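You operate a simulated robot arm through the tools that you are given. There is no shell and no other tool.

You run a simulated robot arm. Do the job below in one go: nothing can be reset, and whatever is moved stays where it is left.

JOB
Set the roller stand to 90 cm and lay the BRACE tube across rest and roller.
Fine: free the stand lock lever, turn the stand knob, lock it again before the tube goes on.

Only the result counts: the job must be done as asked and must still hold three seconds after the hand-in. Knocking over, shifting, dropping, spilling or breaking anything else fails it.

ROBOT AND FRAMES
A 6-joint arm with a two-finger gripper, fixed in place. Base frame: the origin is at the foot of the arm, x ahead of it, y to its left, z up; the work surface is at about z = 0.8. Units: m, degrees, N and s.
Its first joint turns from -166.0 to 166.0 degrees. Payload 2.45 kg.
The TCP is the grasp point between the finger pads, 0.02 m short of the fingertips. In the tool frame z runs along the fingers and y along their closing line. The gripper opens to 0.14 m. The gripper's body begins 0.168 m behind the TCP.
Orientation is that of the tool frame in the base frame, as a unit quaternion [w, x, y, z]. With the fingers straight down and closing along the base's y, the tool's x points along the base's -x, its y along +y and its z along -z.

CONTROLS
- The arm moves only by the tool servo_tool. Its argument "increments" is a list of rows, each a list of 6 numbers: the shift along the tool's x, y, z in m, then the turn, a rotation vector about the tool's x, y, z in degrees. In form: [[dx, dy, dz, wx, wy, wz], ...]. A call has 1 to 20 rows; each row shifts and turns the commanded pose from where the row before left it, along the tool's axes as they then stand. "grip" is the opening, from 0 (shut) to 1 (fully open), set as the call begins (left out, the last holds). Rows are played at 5 a second. More than 0.05 m and 8.6 degrees between two rows, or a gripper value outside its range, and nothing of the call is played. Where a pose cannot be reached the arm comes as near as it can. A force on the tool above 40 N (or 10 N above the force at the start of the call, whichever is more), or a blocked arm, ends the call early, and 0.2 s more pass. The fingers move at their own pace (about 0.045 m/s each) and stop on an object; they squeeze with about 25 N. The grip force told is the motor's: it shows also when the fingers shut on nothing. Time passes only in rows, and 0.2 s behind the last, so rows that do not move let the fingers close. It gives the time, the measured TCP pose, the force on the tool (base axes), the opening and the grip force at its end, in the units of the frame above (readings bear some noise), with the torque about the TCP (base axes, N m) and any sound that the robot's microphone picked up, and new pictures: "show" is both (left out), scene, wrist or none.
- Cameras (640 x 400 px; columns grow to the right, rows downward): "scene" is fixed at [0.4074, 0.4999, 1.5199]; the picture's right is [-0.25, -0.97, 0.00], its down [-0.75, 0.20, -0.63] and it looks along [0.61, -0.16, -0.78] (base axes); focal length 259 px, centre (320, 200). "wrist" rides on the gripper at [0.078, 0.011, -0.209] in the tool frame; the picture's right is [-0.14, 0.99, 0.00], its down [-0.92, -0.13, -0.37] and it looks along [-0.37, -0.05, 0.93] (tool axes); focal length 280 px, centre (320, 200). There is no depth. A picture from a camera that has moved, and an enlarged one, comes with that camera's place and axes in the base frame and with its lens. The place of the scene camera against the robot may be out by one fixed shift of up to 0.025 m in any direction.
- close_up(camera, box): a new picture of the part [left, top, right, bottom] of that camera's present view, enlarged. The clock stands still meanwhile.
- hand_in(): hands the job in; it is judged then, once.

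Places have to be worked out from the pictures, the camera data and where the tool is seen. Open the gripper and draw the arm clear of the work before you hand the job in, unless the task says otherwise.

The tools are called after "Request:" as name(argument=value, ...) on one line, values as JSON. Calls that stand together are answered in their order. servo_tool: Moves the arm, as the interface text tells. Its arguments: {"type":"object","properties":{"increments":{"type":"array","items":{"type":"array","items":{"type":"number"}}},"grip":{"type":"number"},"show":{"type":"string","enum":["both","scene","wrist","none"]}},"required":["increments"]} The other tools are called the same way: close_up (camera, box) takes an enlarged picture of a part of a camera's view; hand_in () hands the job in.

At the start:

```text
clock: 0.0
ee_pos: [0.775, 0.2583, 1.172]
orientation: [0.0, 0.0, 1.0, 0.0]
wrist_force: [0.6, 0.1, 0.1]
moment: [-0.01, 0.05, 0.0]
width: 0.14
grasp_force: 0.1
```

scene: 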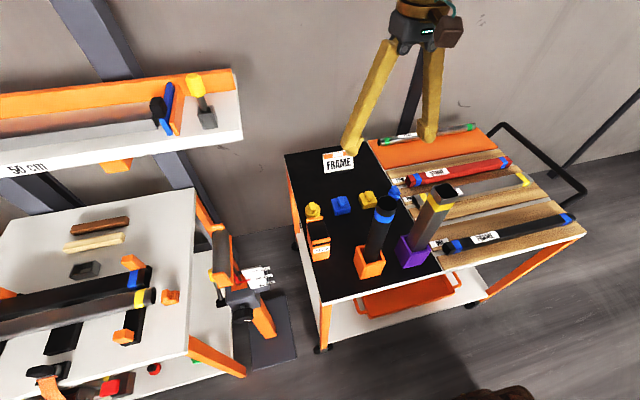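
wrist: 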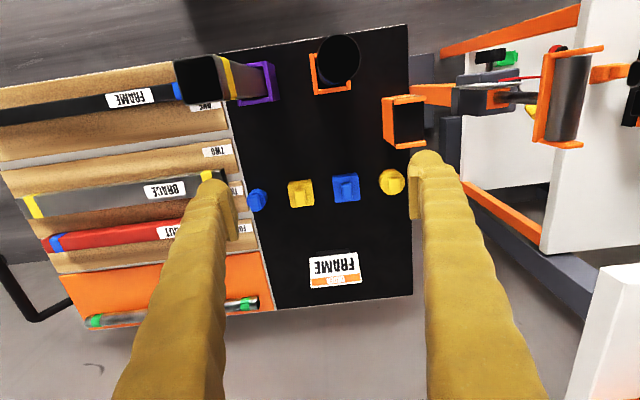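

The pictures show a bench at left, a roller stand between bench and cart, and tubes on the cart. I'll start with enlarged views to identify the stand, lever, knob, scale and tubes.

Request:
close_up(camera="scene", box=[180, 180, 340, 380])

Request:
close_up(camera="scene", box=[280, 110, 600, 310])

Request:
close_up(camera="wrist", box=[370, 0, 640, 200])

Request:
close_up(camera="scene", box=[0, 180, 240, 400])

Request:
close_up(camera="wrist", box=[0, 40, 420, 320])

Request:
close_up(camera="scene", box=[0, 60, 260, 200])

```text
2.00 times, centred on (260, 280) of scene
camera zoom: at [0.4074, 0.4999, 1.5199], right [-0.25, -0.97, 0.0], down [-0.75, 0.2, -0.63], along [0.61, -0.16, -0.78], focal length 518 px, centre (440, 40)
```

zoom: 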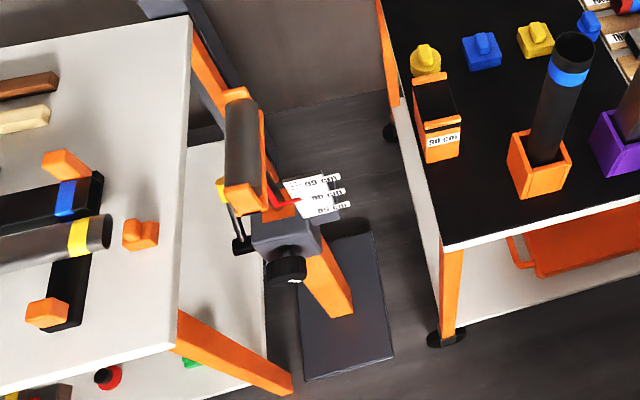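

```text
2.00 times, centred on (440, 210) of scene
camera zoom: at [0.4074, 0.4999, 1.5199], right [-0.25, -0.97, 0.0], down [-0.75, 0.2, -0.63], along [0.61, -0.16, -0.78], focal length 518 px, centre (80, 180)
```

zoom: 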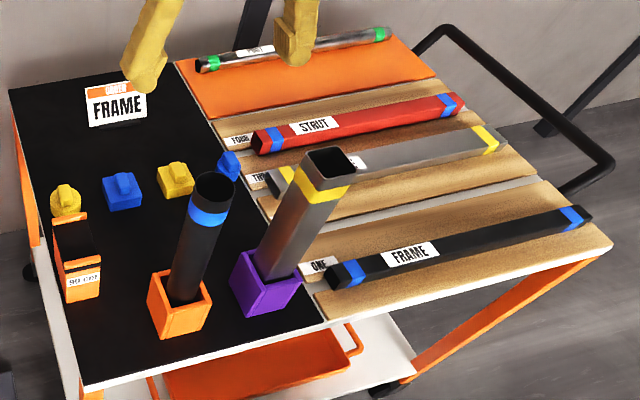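

```text
2.00 times, centred on (505, 100) of wrist
camera zoom: at [0.697, 0.2697, 1.3805], right [0.14, 0.99, 0.0], down [0.92, -0.13, 0.37], along [0.37, -0.05, -0.93], focal length 561 px, centre (-50, 400)
```

zoom: 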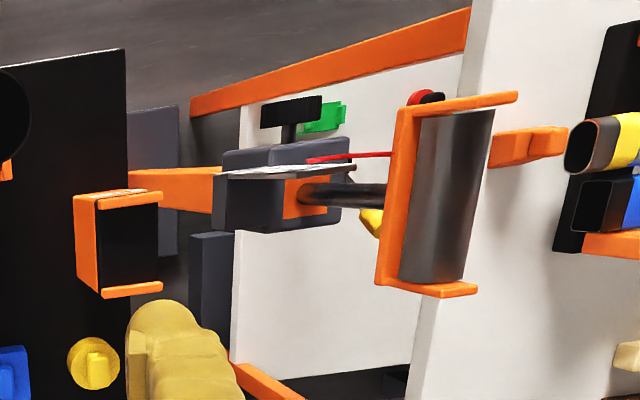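

```text
1.82 times, centred on (120, 290) of scene
camera zoom: at [0.4074, 0.4999, 1.5199], right [-0.25, -0.97, 0.0], down [-0.75, 0.2, -0.63], along [0.61, -0.16, -0.78], focal length 471 px, centre (684, 36)
```

zoom: 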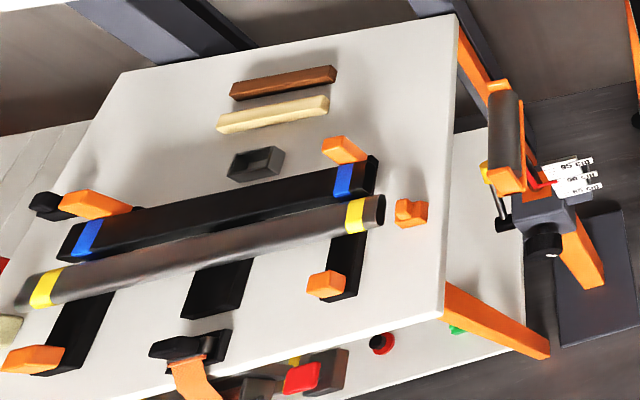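

```text
1.43 times, centred on (210, 180) of wrist
camera zoom: at [0.697, 0.2697, 1.3805], right [0.14, 0.99, 0.0], down [0.92, -0.13, 0.37], along [0.37, -0.05, -0.93], focal length 401 px, centre (477, 229)
```

zoom: 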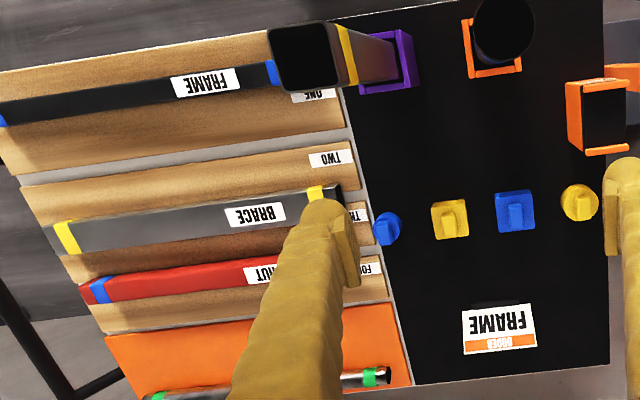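

```text
2.46 times, centred on (130, 130) of scene
camera zoom: at [0.4074, 0.4999, 1.5199], right [-0.25, -0.97, 0.0], down [-0.75, 0.2, -0.63], along [0.61, -0.16, -0.78], focal length 637 px, centre (788, 372)
```

zoom: 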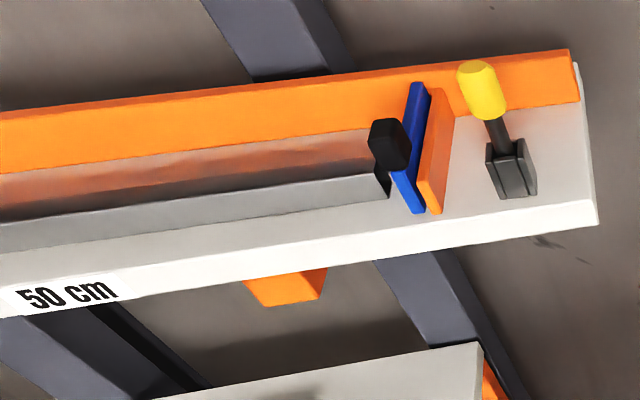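

I'll enlarge the stand, the rest and the tubes further to read the scale and find the lever and knob.

Request:
close_up(camera="scene", box=[200, 215, 290, 335])

Request:
close_up(camera="scene", box=[235, 255, 295, 300])

Request:
close_up(camera="scene", box=[295, 190, 375, 280])

Request:
close_up(camera="wrist", box=[460, 30, 580, 130])

Request:
close_up(camera="scene", box=[380, 150, 540, 250])

Request:
close_up(camera="wrist", box=[370, 70, 450, 160])

```text
3.33 times, centred on (245, 275) of scene
camera zoom: at [0.4074, 0.4999, 1.5199], right [-0.25, -0.97, 0.0], down [-0.75, 0.2, -0.63], along [0.61, -0.16, -0.78], focal length 863 px, centre (570, -50)
```

zoom: 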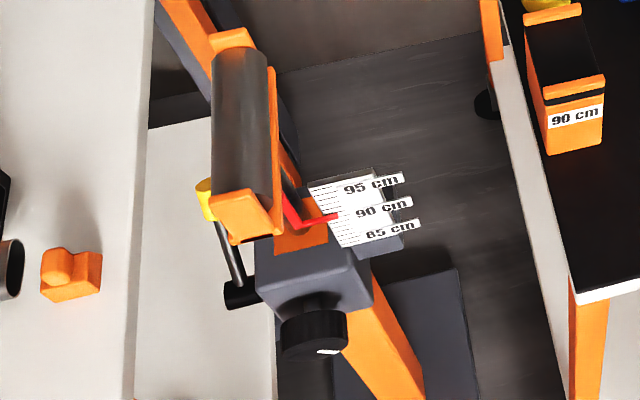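

```text
8.89 times, centred on (265, 278) of scene
camera zoom: at [0.4074, 0.4999, 1.5199], right [-0.25, -0.97, 0.0], down [-0.75, 0.2, -0.63], along [0.61, -0.16, -0.78], focal length 2301 px, centre (809, -489)
```

zoom: 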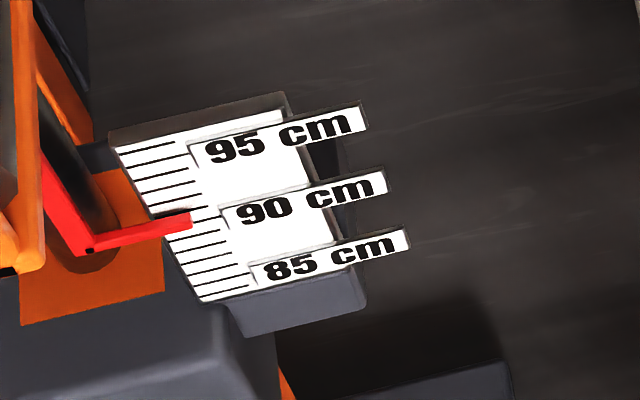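

```text
4.44 times, centred on (335, 235) of scene
camera zoom: at [0.4074, 0.4999, 1.5199], right [-0.25, -0.97, 0.0], down [-0.75, 0.2, -0.63], along [0.61, -0.16, -0.78], focal length 1150 px, centre (253, 44)
```

zoom: 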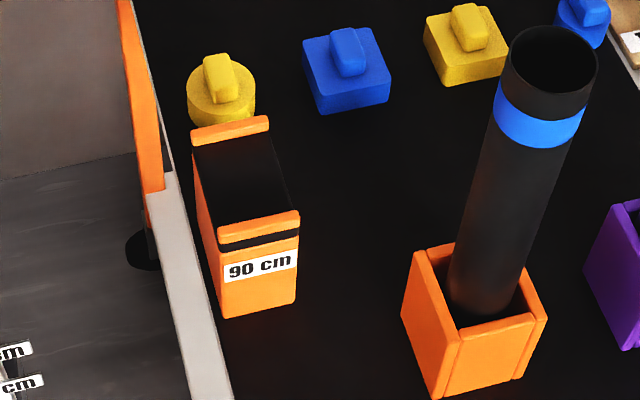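

```text
4.00 times, centred on (520, 80) of wrist
camera zoom: at [0.697, 0.2697, 1.3805], right [0.14, 0.99, 0.0], down [0.92, -0.13, 0.37], along [0.37, -0.05, -0.93], focal length 1122 px, centre (-480, 680)
```

zoom: 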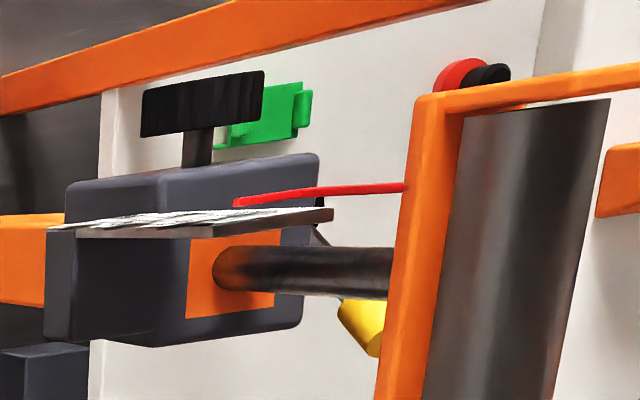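

```text
4.00 times, centred on (460, 200) of scene
camera zoom: at [0.4074, 0.4999, 1.5199], right [-0.25, -0.97, 0.0], down [-0.75, 0.2, -0.63], along [0.61, -0.16, -0.78], focal length 1035 px, centre (-240, 200)
```

zoom: 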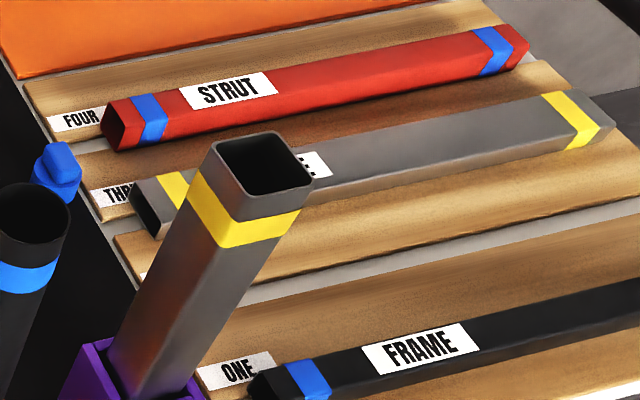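

```text
4.44 times, centred on (410, 115) of wrist
camera zoom: at [0.697, 0.2697, 1.3805], right [0.14, 0.99, 0.0], down [0.92, -0.13, 0.37], along [0.37, -0.05, -0.93], focal length 1246 px, centre (-80, 578)
```

zoom: 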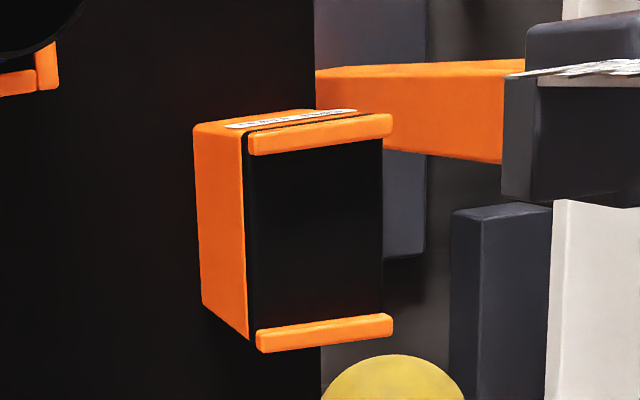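

The rest is at about (0.77, 0.41, z 0.9), the roller about (0.77, 0.67, 0.9), the knob about (0.69, 0.68, 0.64), and BRACE lies along y at x≈0.845 on the cart. I'll move the wrist camera above and in front of the stand for a better look.

Request:
servo_tool(increments=[[0.022, 0.04, 0, 0, 0, 0], [0.022, 0.04, 0, 0, 0, 0], [0.022, 0.04, 0, 0, 0, 0], [0.022, 0.04, 0, 0, 0, 0], [0.022, 0.04, 0, 0, 0, 0], [0.022, 0.04, 0, 0, 0, 0], [0.022, 0.04, 0, 0, 0, 0], [0.022, 0.04, 0, 0, 0, 0], [0.022, 0.04, 0, 0, 0, 0], [0, 0, 0, 0, 0, 0]])

```text
clock: 2.2
ee_pos: [0.5764, 0.6197, 1.1697]
orientation: [0.0, 0.0, 1.0, 0.0]
wrist_force: [0.7, 0.2, 0.3]
moment: [-0.02, -0.01, 0.02]
width: 0.1399
grasp_force: 0.0
camera wrist: at [0.4984, 0.6299, 1.3783], right [0.14, 0.99, 0.0], down [0.92, -0.13, 0.37], along [0.37, -0.05, -0.93], focal length 280 px, centre (320, 200)
```

scene: 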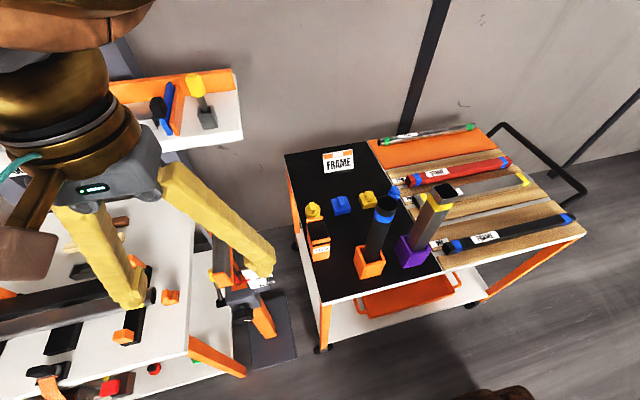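
wrist: 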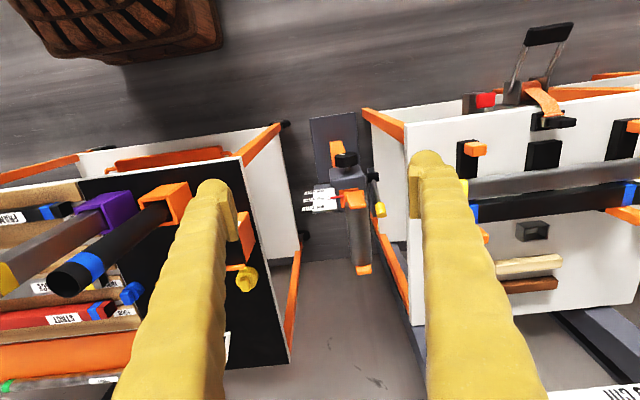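

Request:
close_up(camera="wrist", box=[280, 110, 440, 310])

Request:
close_up(camera="wrist", box=[300, 140, 400, 230])

```text
2.00 times, centred on (360, 210) of wrist
camera zoom: at [0.4984, 0.6299, 1.3783], right [0.14, 0.99, 0.0], down [0.92, -0.13, 0.37], along [0.37, -0.05, -0.93], focal length 561 px, centre (240, 180)
```

zoom: 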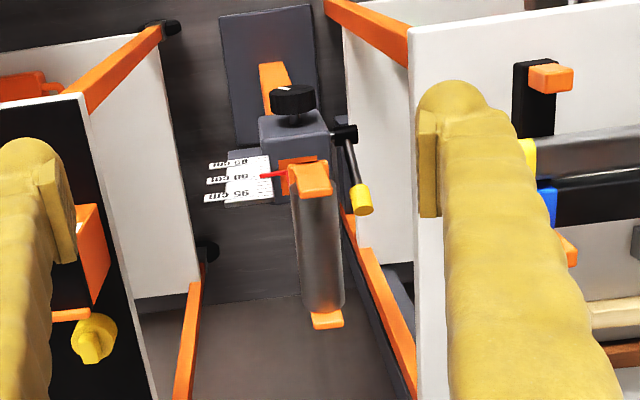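

```text
4.44 times, centred on (350, 185) of wrist
camera zoom: at [0.4984, 0.6299, 1.3783], right [0.14, 0.99, 0.0], down [0.92, -0.13, 0.37], along [0.37, -0.05, -0.93], focal length 1246 px, centre (187, 267)
```

zoom: 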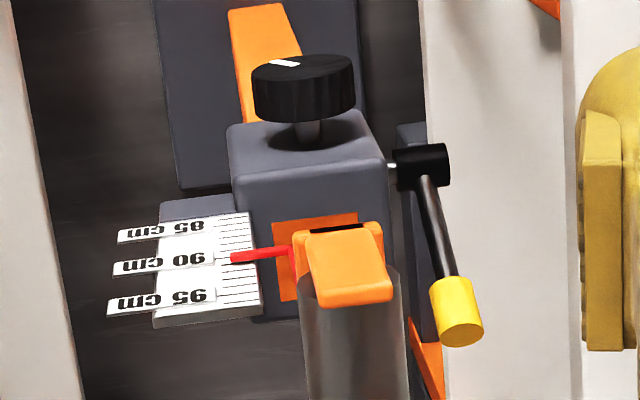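

The stand has a vertical post, a knob on its -x face at about (0.687, 0.676, 0.646), a scale plate facing -x with the red pointer near 90, and a lever on the +y side with a yellow tip at about (0.816, 0.747, 0.704). I'll tilt the tool toward horizontal for a level view of the scale, the lever and the knob.

Request:
servo_tool(increments=[[0, 0, 0, 0, -8.5, 0], [0, 0, 0, 0, -8.5, 0], [0, 0, 0, 0, -8.5, 0], [0, 0, 0, 0, -8.5, 0], [0, 0, 0, 0, -8.5, 0], [0, 0, 0, 0, -8.5, 0], [0, 0, 0, 0, -8.5, 0], [0, 0, 0, 0, -8.5, 0], [0.0454, 0.001, 0.0093, 0, 0, 0], [0.0454, 0.001, 0.0093, 0, 0, 0], [0.0454, 0.001, 0.0093, 0, 0, 0], [0.0454, 0.001, 0.0093, 0, 0, 0], [0.0454, 0.001, 0.0093, 0, 0, 0], [0.0454, 0.001, 0.0093, 0, 0, 0], [0, 0, 0, 0, 0, 0]])

```text
clock: 5.4
ee_pos: [0.5266, 0.6263, 0.899]
orientation: [0.559, -0.001, 0.829, 0.001]
wrist_force: [-0.1, -0.8, 0.1]
moment: [0.01, 0.01, -0.02]
width: 0.1399
grasp_force: 0.2
camera wrist: at [0.304, 0.637, 0.9046], right [0.05, 0.99, 0.13], down [0.0, -0.13, 0.99], along [1.0, -0.05, -0.01], focal length 280 px, centre (320, 200)
```

scene: 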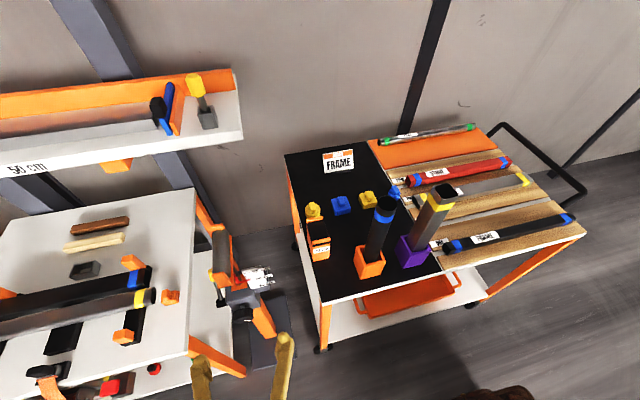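
wrist: 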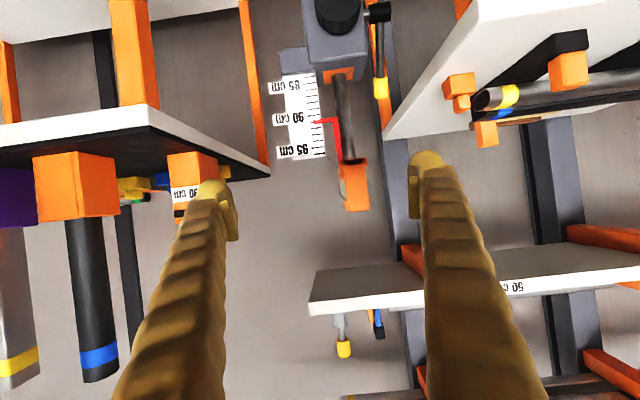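

The level view (upside-down) works. I'll zoom in on the scale, lever and rest.

Request:
close_up(camera="wrist", box=[260, 0, 420, 100])

Request:
close_up(camera="wrist", box=[260, 60, 380, 220])

Request:
close_up(camera="wrist", box=[110, 120, 270, 240])

Request:
close_up(camera="wrist", box=[280, 95, 350, 145])

```text
4.00 times, centred on (340, 50) of wrist
camera zoom: at [0.304, 0.637, 0.9046], right [0.05, 0.99, 0.13], down [0.0, -0.13, 0.99], along [1.0, -0.05, -0.01], focal length 1122 px, centre (240, 800)
```

zoom: 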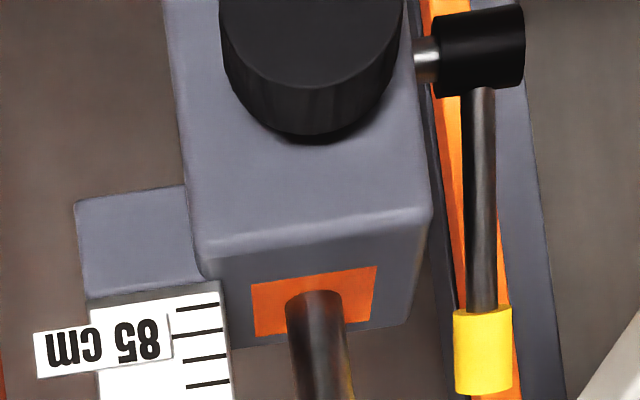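

```text
2.50 times, centred on (320, 140) of wrist
camera zoom: at [0.304, 0.637, 0.9046], right [0.05, 0.99, 0.13], down [0.0, -0.13, 0.99], along [1.0, -0.05, -0.01], focal length 701 px, centre (320, 350)
```

zoom: 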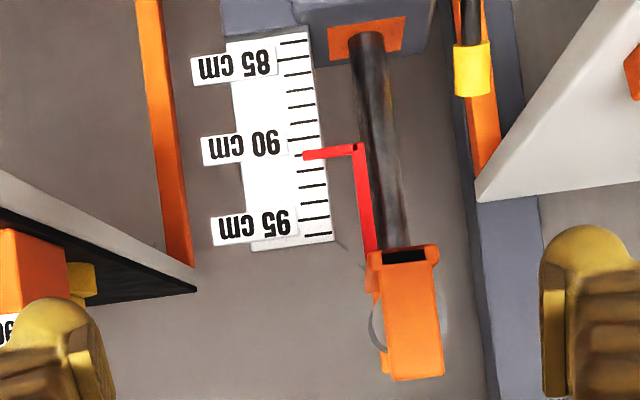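

```text
3.33 times, centred on (190, 180) of wrist
camera zoom: at [0.304, 0.637, 0.9046], right [0.05, 0.99, 0.13], down [0.0, -0.13, 0.99], along [1.0, -0.05, -0.01], focal length 935 px, centre (753, 267)
```

zoom: 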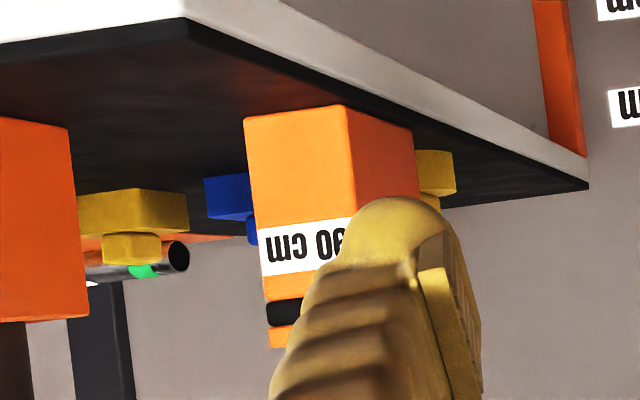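

```text
8.00 times, centred on (315, 120) of wrist
camera zoom: at [0.304, 0.637, 0.9046], right [0.05, 0.99, 0.13], down [0.0, -0.13, 0.99], along [1.0, -0.05, -0.01], focal length 2243 px, centre (360, 840)
```

zoom: 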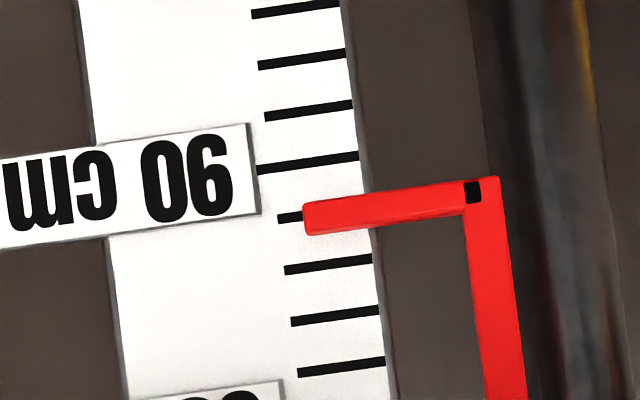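

The scale reads about 91 (the ticks are 1 cm and the pointer sits on the tick above 90). The lever pivots about y near (0.755, 0.747, 0.618) and leans +x up to its yellow tip near (0.813, 0.746, 0.714). I'll turn the tool 12° in azimuth, narrow the fingers and approach the lever tip, stopping short to check.

Request:
servo_tool(increments=[[0, 0, 0, -5.56, 0, -2.25], [0, 0, 0, -5.56, 0, -2.25], [0.0082, 0.0083, 0.0289, 0, 0, 0], [0.0082, 0.0083, 0.0289, 0, 0, 0], [0.0082, 0.0083, 0.0289, 0, 0, 0], [0.0082, 0.0083, 0.0289, 0, 0, 0], [0.0082, 0.0083, 0.0289, 0, 0, 0], [0.0082, 0.0083, 0.0289, 0, 0, 0], [0, 0, 0, 0, 0, 0]], grip=0.34)

```text
clock: 7.4
ee_pos: [0.658, 0.7046, 0.7876]
orientation: [0.556, -0.087, 0.825, 0.059]
wrist_force: [0.0, -0.8, -0.5]
moment: [0.0, 0.01, -0.04]
width: 0.0475
grasp_force: 0.0
camera wrist: at [0.4363, 0.6681, 0.7944], right [-0.16, 0.98, 0.13], down [0.03, -0.12, 0.99], along [0.99, 0.16, -0.01], focal length 280 px, centre (320, 200)
```

scene: 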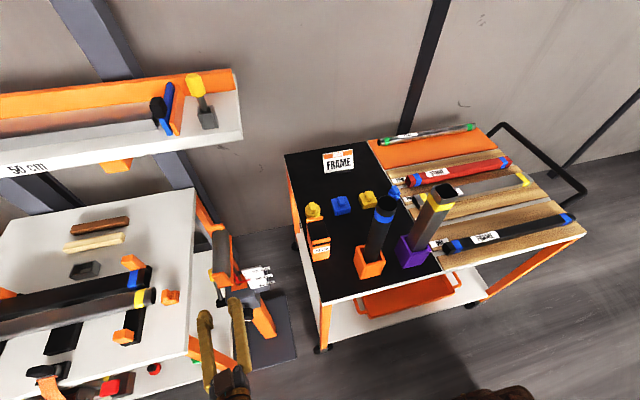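
wrist: 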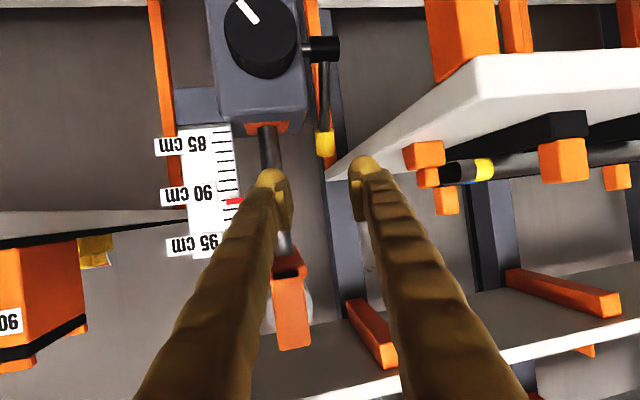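

Good view, with the camera nearly level with the pointer. I'll zoom in on the scale and the lever.

Request:
close_up(camera="wrist", box=[140, 120, 300, 260])

Request:
close_up(camera="wrist", box=[190, 0, 390, 200])

```text
2.86 times, centred on (220, 190) of wrist
camera zoom: at [0.4363, 0.6681, 0.7944], right [-0.16, 0.98, 0.13], down [0.03, -0.12, 0.99], along [0.99, 0.16, -0.01], focal length 801 px, centre (606, 229)
```

zoom: 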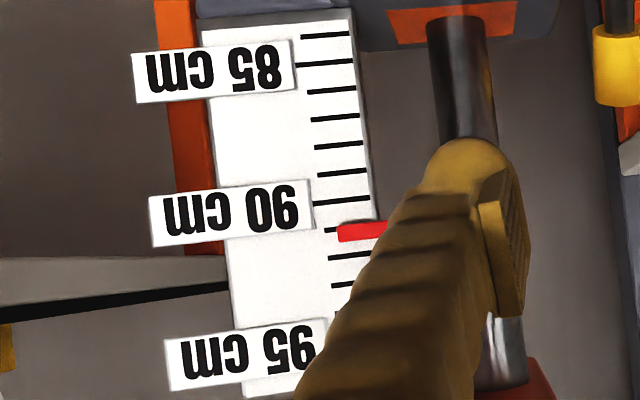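

```text
2.00 times, centred on (290, 100) of wrist
camera zoom: at [0.4363, 0.6681, 0.7944], right [-0.16, 0.98, 0.13], down [0.03, -0.12, 0.99], along [0.99, 0.16, -0.01], focal length 561 px, centre (380, 400)
```

zoom: 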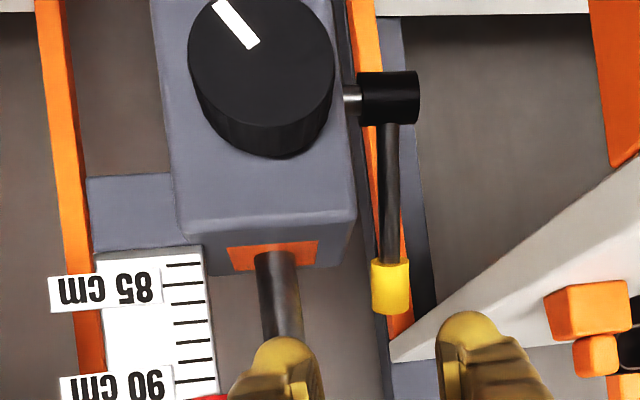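

The lever geometry is confirmed: tip about (0.812, 0.746, 0.715). I'll advance along the tool axis to straddle the yellow tip.

Request:
servo_tool(increments=[[0.003, 0.004, 0.03, 0, 0, 0], [0.0026, 0.0025, 0.035, 0, 0, 0], [0.002, 0.002, 0.035, 0, 0, 0], [0, 0, 0.03, 0, 0, 0], [0, 0, 0, 0, 0, 0]])

```text
clock: 8.6
ee_pos: [0.7701, 0.7367, 0.732]
orientation: [0.556, -0.086, 0.825, 0.057]
wrist_force: [0.3, -0.3, -0.7]
moment: [-0.01, -0.01, 0.0]
width: 0.0478
grasp_force: 0.0
camera wrist: at [0.5487, 0.7007, 0.7366], right [-0.16, 0.98, 0.13], down [0.03, -0.12, 0.99], along [0.99, 0.16, -0.01], focal length 280 px, centre (320, 200)
```

scene: 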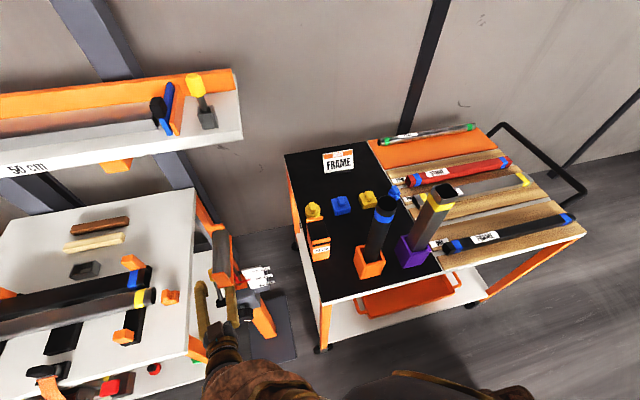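
wrist: 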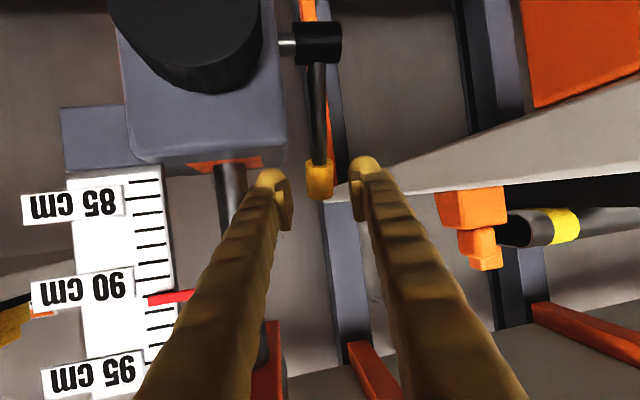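

The yellow tip sits between the fingertips, and the column is clear of the finger. I'll advance the last 46 mm and check before closing.

Request:
servo_tool(increments=[[0, 0, 0.023, 0, 0, 0], [0, 0, 0.023, 0, 0, 0], [0, 0, 0, 0, 0, 0]])

Request:
close_up(camera="wrist", box=[200, 60, 440, 260])

```text
clock: 9.4
ee_pos: [0.8129, 0.744, 0.7139]
orientation: [0.556, -0.087, 0.824, 0.058]
wrist_force: [-0.2, 0.1, -0.1]
moment: [0.03, -0.01, 0.01]
width: 0.0477
grasp_force: 0.0
camera wrist: at [0.5914, 0.7077, 0.7199], right [-0.16, 0.98, 0.13], down [0.03, -0.12, 0.99], along [0.99, 0.16, -0.01], focal length 280 px, centre (320, 200)
```

scene: 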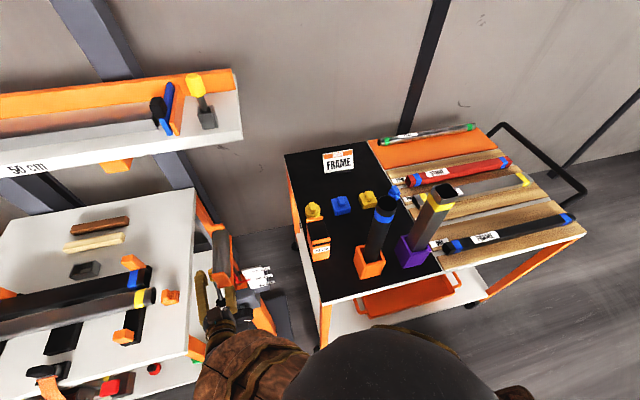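
wrist: 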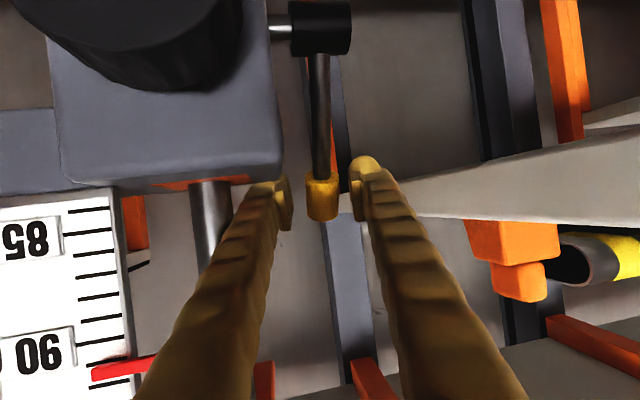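

```text
2.00 times, centred on (320, 160) of wrist
camera zoom: at [0.5914, 0.7077, 0.7199], right [-0.16, 0.98, 0.13], down [0.03, -0.12, 0.99], along [0.99, 0.16, -0.01], focal length 561 px, centre (320, 280)
```

zoom: 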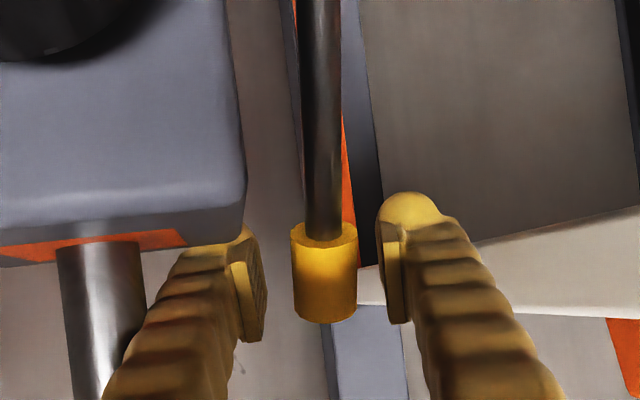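

The tip is centred between the pads at TCP depth. Closing on it.

Request:
servo_tool(increments=[[0, 0, 0, 0, 0, 0], [0, 0, 0, 0, 0, 0], [0, 0, 0, 0, 0, 0], [0, 0, 0, 0, 0, 0]], grip=0, show="wrist")

```text
clock: 10.4
ee_pos: [0.81, 0.7465, 0.7142]
orientation: [0.557, -0.088, 0.824, 0.059]
wrist_force: [-4.2, 33.0, -6.8]
moment: [1.3, 0.15, -0.96]
width: 0.0253
grasp_force: 44.7
camera wrist: at [0.5906, 0.7091, 0.7204], right [-0.16, 0.98, 0.13], down [0.03, -0.12, 0.99], along [0.99, 0.16, -0.01], focal length 280 px, centre (320, 200)
```

wrist: 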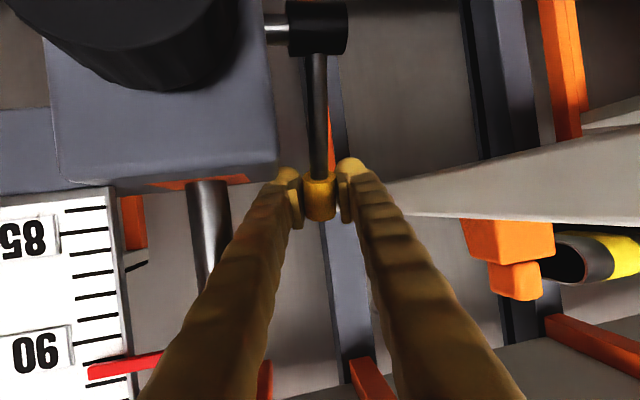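

Closing shows a +33 N lateral load: the lever tip centre is about 2.5 mm further +y than my TCP. I'll shift the tool in +y to relieve it.

Request:
servo_tool(increments=[[0, 0.0015, 0, 0, 0, 0], [0, 0.0015, 0, 0, 0, 0], [0, 0, 0, 0, 0, 0]], show="none")

```text
clock: 11.2
ee_pos: [0.8126, 0.7462, 0.7156]
orientation: [0.556, -0.085, 0.825, 0.057]
wrist_force: [-4.7, -11.8, 3.1]
moment: [1.35, 0.68, -0.7]
width: 0.0252
grasp_force: 44.5
```

Lateral load is nearly gone. Now I'll test the lever by moving the tip about 10 mm along its arc toward -x/up and watching the force.

Request:
servo_tool(increments=[[0, -0.0007, 0, 0, 0, 0], [-0.0009, 0.0009, -0.005, 0, 0, 0], [-0.0009, 0.0009, -0.005, 0, 0, 0], [0, 0, 0, 0, 0, 0]], show="wrist")

```text
clock: 12.2
ee_pos: [0.8036, 0.7456, 0.7201]
orientation: [0.556, -0.087, 0.825, 0.058]
wrist_force: [7.8, -30.9, -1.7]
moment: [1.33, -0.77, -0.99]
width: 0.0245
grasp_force: 45.2
camera wrist: at [0.5818, 0.7099, 0.7256], right [-0.15, 0.98, 0.13], down [0.03, -0.12, 0.99], along [0.99, 0.16, -0.01], focal length 280 px, centre (320, 200)
```

wrist: 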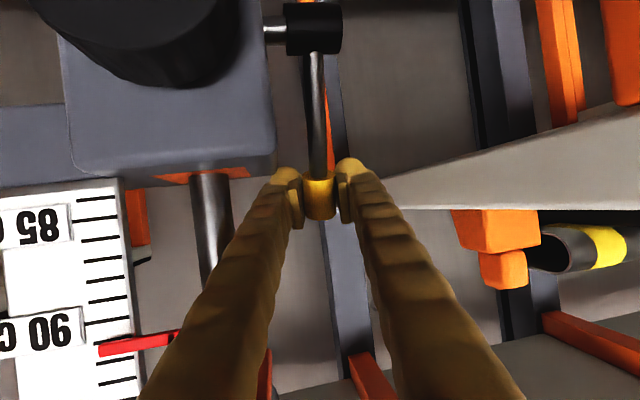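

The tip moved 9 mm along the arc with little x resistance, so this direction is free. There's some sideways load, which I'll relieve with a small -y shift before continuing along the arc in small steps.

Request:
servo_tool(increments=[[0, -0.0015, 0, 0, 0, 0], [0.0001, 0.0015, -0.0075, 0, 0, 0], [0.0001, 0.0015, -0.0075, 0, 0, 0], [0.001, 0.0016, -0.0077, 0, 0, 0], [0.001, 0.0016, -0.0077, 0, 0, 0], [0, 0, 0, 0, 0, 0]], show="wrist")

```text
clock: 13.6
ee_pos: [0.7737, 0.7451, 0.7312]
orientation: [0.557, -0.086, 0.824, 0.059]
wrist_force: [11.5, -31.2, 20.6]
moment: [1.27, -0.64, -0.51]
width: 0.023
grasp_force: 44.5
camera wrist: at [0.5519, 0.7094, 0.7361], right [-0.15, 0.98, 0.13], down [0.03, -0.13, 0.99], along [0.99, 0.16, -0.01], focal length 280 px, centre (320, 200)
```

wrist: 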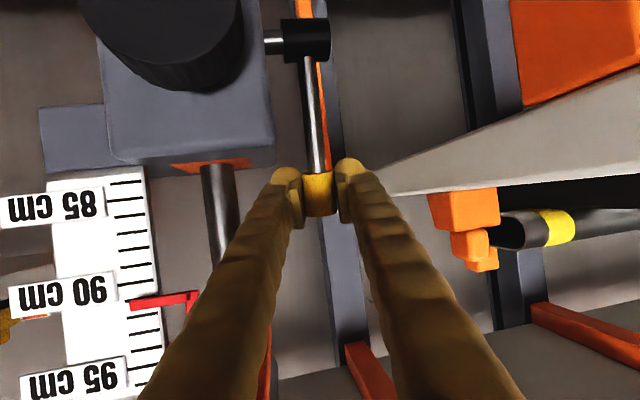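

The lever follows. I'll keep going along the arc with a small lateral and upward correction.

Request:
servo_tool(increments=[[0, -0.002, 0, 0, 0, 0], [0.0022, 0.002, -0.0092, 0, 0, 0], [0.0022, 0.002, -0.0092, 0, 0, 0], [0.0041, 0.0019, -0.008, 0, 0, 0], [0.0041, 0.0019, -0.008, 0, 0, 0], [0, 0, 0, 0, 0, 0]], show="wrist")

```text
clock: 15.0
ee_pos: [0.7349, 0.7447, 0.7307]
orientation: [0.556, -0.087, 0.824, 0.058]
wrist_force: [7.9, 39.4, 12.8]
moment: [-0.36, -1.07, 0.01]
width: 0.0239
grasp_force: 45.4
camera wrist: at [0.5136, 0.7085, 0.7364], right [-0.16, 0.98, 0.13], down [0.03, -0.12, 0.99], along [0.99, 0.16, -0.01], focal length 280 px, centre (320, 200)
```

wrist: 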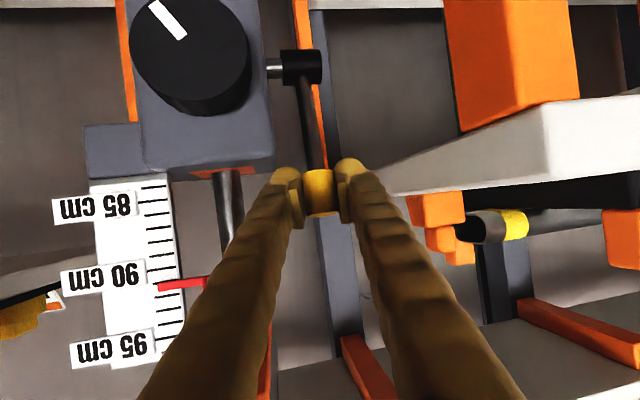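

Now side load is opposite (+39 N), so I'll correct +1.1 mm and continue the arc down toward the -x side.

Request:
servo_tool(increments=[[0, 0.0011, 0, 0, 0, 0], [0.0055, 0.0019, -0.0072, 0, 0, 0], [0.0055, 0.0019, -0.0072, 0, 0, 0], [0, 0, 0, 0, 0, 0]], show="wrist")

```text
clock: 16.0
ee_pos: [0.7168, 0.7447, 0.7271]
orientation: [0.556, -0.087, 0.824, 0.058]
wrist_force: [7.6, 29.6, 17.0]
moment: [-1.2, -1.42, -0.16]
width: 0.0251
grasp_force: 45.1
camera wrist: at [0.4958, 0.7085, 0.7317], right [-0.16, 0.98, 0.13], down [0.03, -0.12, 0.99], along [0.99, 0.16, -0.01], focal length 280 px, centre (320, 200)
```

wrist: 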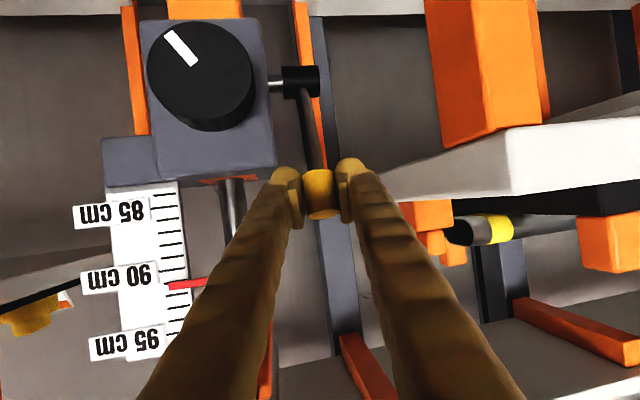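

Request:
servo_tool(increments=[[0, 0.001, 0, 0, 0, 0], [0.0065, 0.0017, -0.006, 0, 0, 0], [0.0065, 0.0017, -0.006, 0, 0, 0], [0, 0, 0, 0, 0, 0]], show="wrist")

```text
clock: 17.0
ee_pos: [0.7008, 0.744, 0.7184]
orientation: [0.556, -0.086, 0.825, 0.058]
wrist_force: [-5.6, -11.4, 37.8]
moment: [-1.4, -1.32, -0.4]
width: 0.0261
grasp_force: 44.9
camera wrist: at [0.4798, 0.7086, 0.7239], right [-0.15, 0.98, 0.13], down [0.03, -0.12, 0.99], along [0.99, 0.16, -0.01], focal length 280 px, centre (320, 200)
```

wrist: 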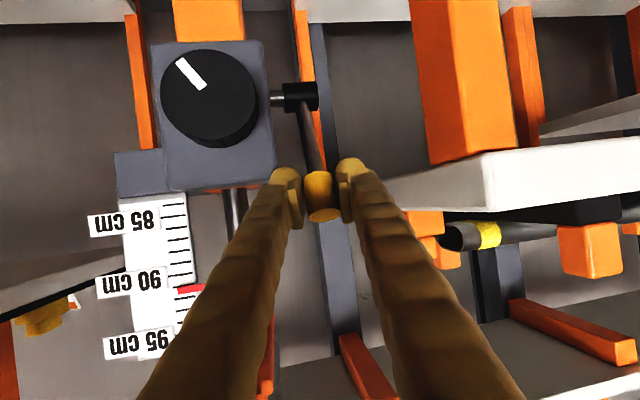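

The upward force is mostly radial (my path is slightly inside the arc). I'll ease outward 2 mm, then try another 8 mm along the arc to see whether the end stop is reached.

Request:
servo_tool(increments=[[-0.0013, -0.0003, -0.0016, 0, 0, 0], [0, 0, 0, 0, 0, 0]], show="none")

Request:
servo_tool(increments=[[0.0043, 0.0009, -0.0025, 0, 0, 0], [0.0043, 0.0009, -0.0025, 0, 0, 0], [0, 0, 0, 0, 0, 0]], show="both")

```text
clock: 17.6
ee_pos: [0.7001, 0.744, 0.7182]
orientation: [0.555, -0.087, 0.825, 0.057]
wrist_force: [14.6, -2.6, -1.2]
moment: [-1.35, -1.39, -0.32]
width: 0.0262
grasp_force: 44.7
```

```text
clock: 18.4
ee_pos: [0.6907, 0.7452, 0.7137]
orientation: [0.555, -0.086, 0.825, 0.058]
wrist_force: [10.3, -19.6, 9.7]
moment: [-1.26, -1.54, -0.39]
width: 0.0265
grasp_force: 45.1
camera wrist: at [0.4707, 0.7086, 0.7192], right [-0.15, 0.98, 0.13], down [0.03, -0.12, 0.99], along [0.99, 0.16, -0.01], focal length 280 px, centre (320, 200)
```

scene: 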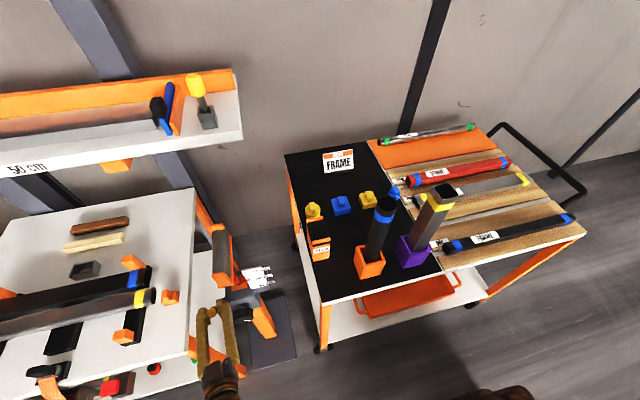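
wrist: 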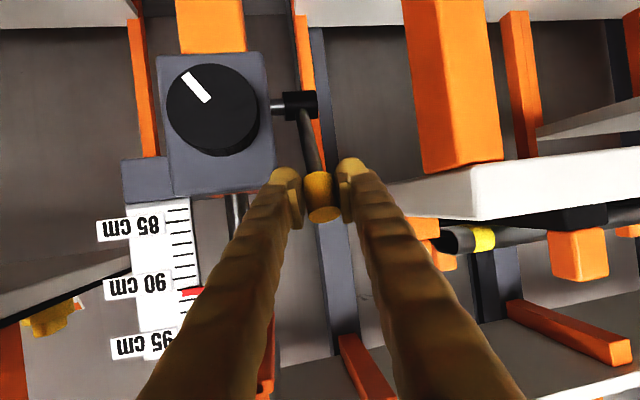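

Still moving freely at about 124°. I'll continue in small steps.

Request:
servo_tool(increments=[[0, -0.0005, 0, 0, 0, 0], [0.0073, 0.0013, -0.0038, 0, 0, 0], [0.0073, 0.0013, -0.0038, 0, 0, 0], [0.0074, 0.0011, -0.0029, 0, 0, 0], [0.0074, 0.0011, -0.0029, 0, 0, 0], [0, 0, 0, 0, 0, 0]], show="wrist")

```text
clock: 19.0
ee_pos: [0.6874, 0.7441, 0.712]
orientation: [0.558, -0.086, 0.823, 0.058]
wrist_force: [-9.3, -5.0, 8.2]
moment: [-1.24, 0.22, -0.95]
width: 0.0265
grasp_force: 44.6
stopped in row 2: the force on the tool passed its limit at 42 N (the readings are from after the stop); the commanded pose is now the measured one
camera wrist: at [0.4672, 0.7087, 0.7162], right [-0.15, 0.98, 0.13], down [0.03, -0.12, 0.99], along [0.99, 0.16, -0.01], focal length 280 px, centre (320, 200)
```

wrist: 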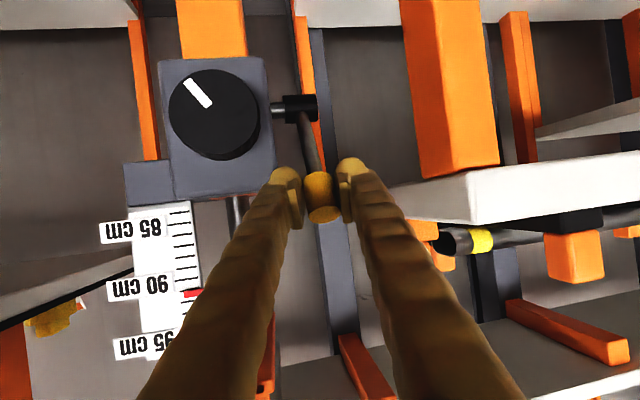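

The call stopped on force (42 N) with the lever at about 125°, so an end stop is likely. I'll try a gentle 4 mm further to confirm.

Request:
servo_tool(increments=[[0.0018, 0.0003, -0.001, 0, 0, 0], [0.0018, 0.0003, -0.001, 0, 0, 0], [0, 0, 0, 0, 0, 0]], show="wrist")

```text
clock: 19.8
ee_pos: [0.6856, 0.7439, 0.7094]
orientation: [0.558, -0.086, 0.824, 0.058]
wrist_force: [8.0, -15.2, 20.0]
moment: [-1.29, -1.88, -0.4]
width: 0.0269
grasp_force: 44.7
camera wrist: at [0.4645, 0.7088, 0.7141], right [-0.15, 0.98, 0.13], down [0.03, -0.13, 0.99], along [0.99, 0.16, -0.01], focal length 280 px, centre (320, 200)
```

wrist: 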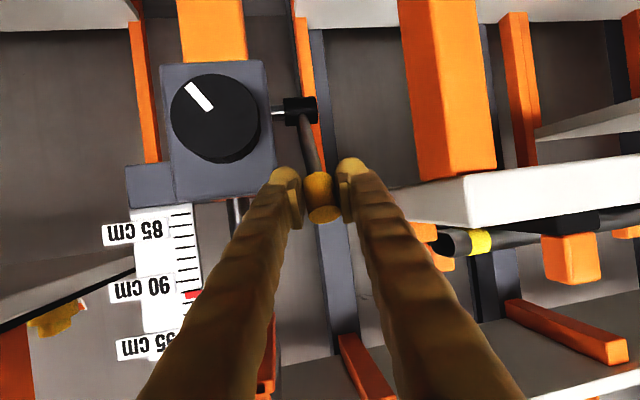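

It crept another 3 mm. I'll continue with smaller rows to see whether resistance truly climbs.

Request:
servo_tool(increments=[[0, -0.0005, 0, 0, 0, 0], [0.0035, 0.0006, -0.0017, 0, 0, 0], [0.0035, 0.0006, -0.0017, 0, 0, 0], [0, 0, 0, 0, 0, 0]], show="wrist")

```text
clock: 20.8
ee_pos: [0.6785, 0.744, 0.7034]
orientation: [0.557, -0.087, 0.824, 0.059]
wrist_force: [-11.2, -16.6, 33.6]
moment: [-1.2, -1.38, -0.66]
width: 0.027
grasp_force: 45.6
camera wrist: at [0.4579, 0.7086, 0.7088], right [-0.15, 0.98, 0.13], down [0.03, -0.13, 0.99], along [0.99, 0.16, -0.01], focal length 280 px, centre (320, 200)
```

wrist: 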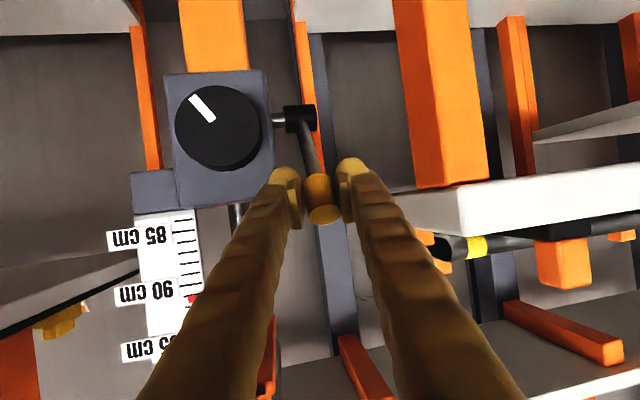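

Still moving; the force is mostly radial again. I'll relieve outward and continue.

Request:
servo_tool(increments=[[-0.0009, -0.0002, -0.0018, 0, 0, 0], [0, 0, 0, 0, 0, 0]], show="none")

Request:
servo_tool(increments=[[0.0037, 0.0007, -0.0019, 0, 0, 0], [0.0037, 0.0007, -0.0019, 0, 0, 0], [0.0037, 0.0007, -0.0019, 0, 0, 0], [0, 0, 0, 0, 0, 0]], show="wrist")

```text
clock: 21.4
ee_pos: [0.6779, 0.7435, 0.7024]
orientation: [0.556, -0.087, 0.825, 0.058]
wrist_force: [27.5, 24.6, -17.2]
moment: [-1.35, -1.02, -0.79]
width: 0.0272
grasp_force: 45.0
```

```text
clock: 21.8
ee_pos: [0.6777, 0.7433, 0.7034]
orientation: [0.557, -0.086, 0.824, 0.058]
wrist_force: [13.3, 11.4, -9.6]
moment: [-1.12, 0.28, -1.03]
width: 0.027
grasp_force: 44.6
stopped in row 1: the force on the tool passed its limit at 54 N (the readings are from after the stop); the commanded pose is now the measured one
camera wrist: at [0.4554, 0.7083, 0.7074], right [-0.15, 0.98, 0.13], down [0.03, -0.13, 0.99], along [0.99, 0.16, -0.01], focal length 280 px, centre (320, 200)
```

wrist: 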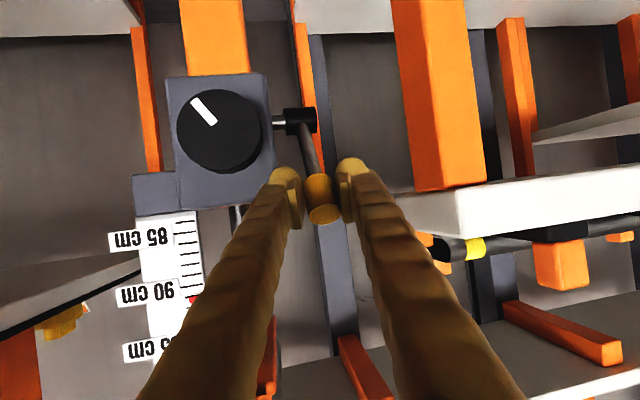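

The 2 mm relief overshot (the arm is stiff, about 30 N/mm). The commanded pose is now reset to the measured one, so I'll take finer tangential steps.

Request:
servo_tool(increments=[[0.0003, -0.0003, 0.0004, 0, 0, 0], [0.0036, 0.0006, -0.0016, 0, 0, 0], [0, 0, 0, 0, 0, 0]], show="none")

```text
clock: 22.5
ee_pos: [0.6776, 0.7438, 0.7024]
orientation: [0.559, -0.085, 0.823, 0.059]
wrist_force: [9.8, 5.8, -2.3]
moment: [-1.02, 0.81, -1.22]
width: 0.0269
grasp_force: 44.9
stopped in row 3: the force on the tool passed its limit at 42 N (the readings are from after the stop); the commanded pose is now the measured one
```

Now it stops with no motion, which looks like the lever's end stop at about 132° (73° of swing). I'll release and back off to see whether it stays.

Request:
servo_tool(increments=[[0, 0, 0, 0, 0, 0], [0, 0, 0, 0, 0, 0], [0, 0, 0, 0, 0, 0]], grip=0.36, show="none")

Request:
servo_tool(increments=[[0, 0, -0.03, 0, 0, 0], [0, 0, -0.04, 0, 0, 0], [0, 0, -0.04, 0, 0, 0], [0, 0, 0, 0, 0, 0]])

```text
clock: 23.3
ee_pos: [0.676, 0.744, 0.7024]
orientation: [0.559, -0.084, 0.823, 0.059]
wrist_force: [0.1, 0.0, -0.3]
moment: [-0.02, -0.02, 0.0]
width: 0.0504
grasp_force: 0.1
```

```text
clock: 24.3
ee_pos: [0.5759, 0.7239, 0.7435]
orientation: [0.559, -0.084, 0.823, 0.058]
wrist_force: [-0.8, -0.2, -0.3]
moment: [0.01, -0.02, 0.02]
width: 0.0506
grasp_force: 0.1
camera wrist: at [0.3557, 0.6879, 0.7477], right [-0.15, 0.98, 0.13], down [0.02, -0.13, 0.99], along [0.99, 0.16, 0.0], focal length 280 px, centre (320, 200)
```

scene: 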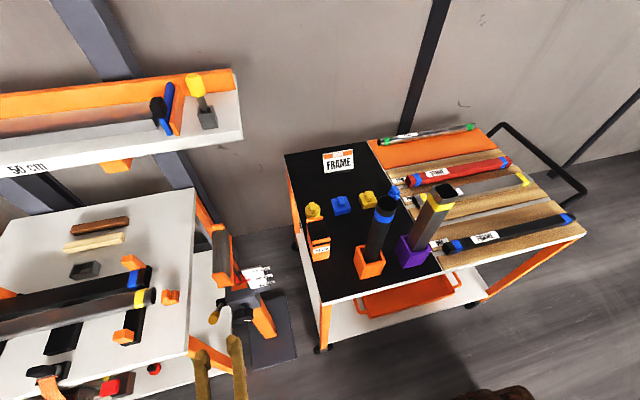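
wrist: 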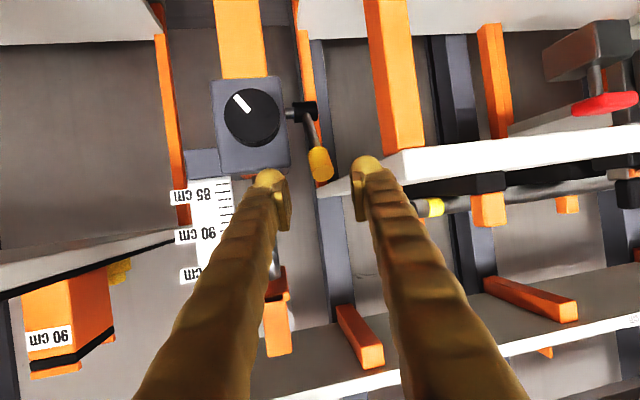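

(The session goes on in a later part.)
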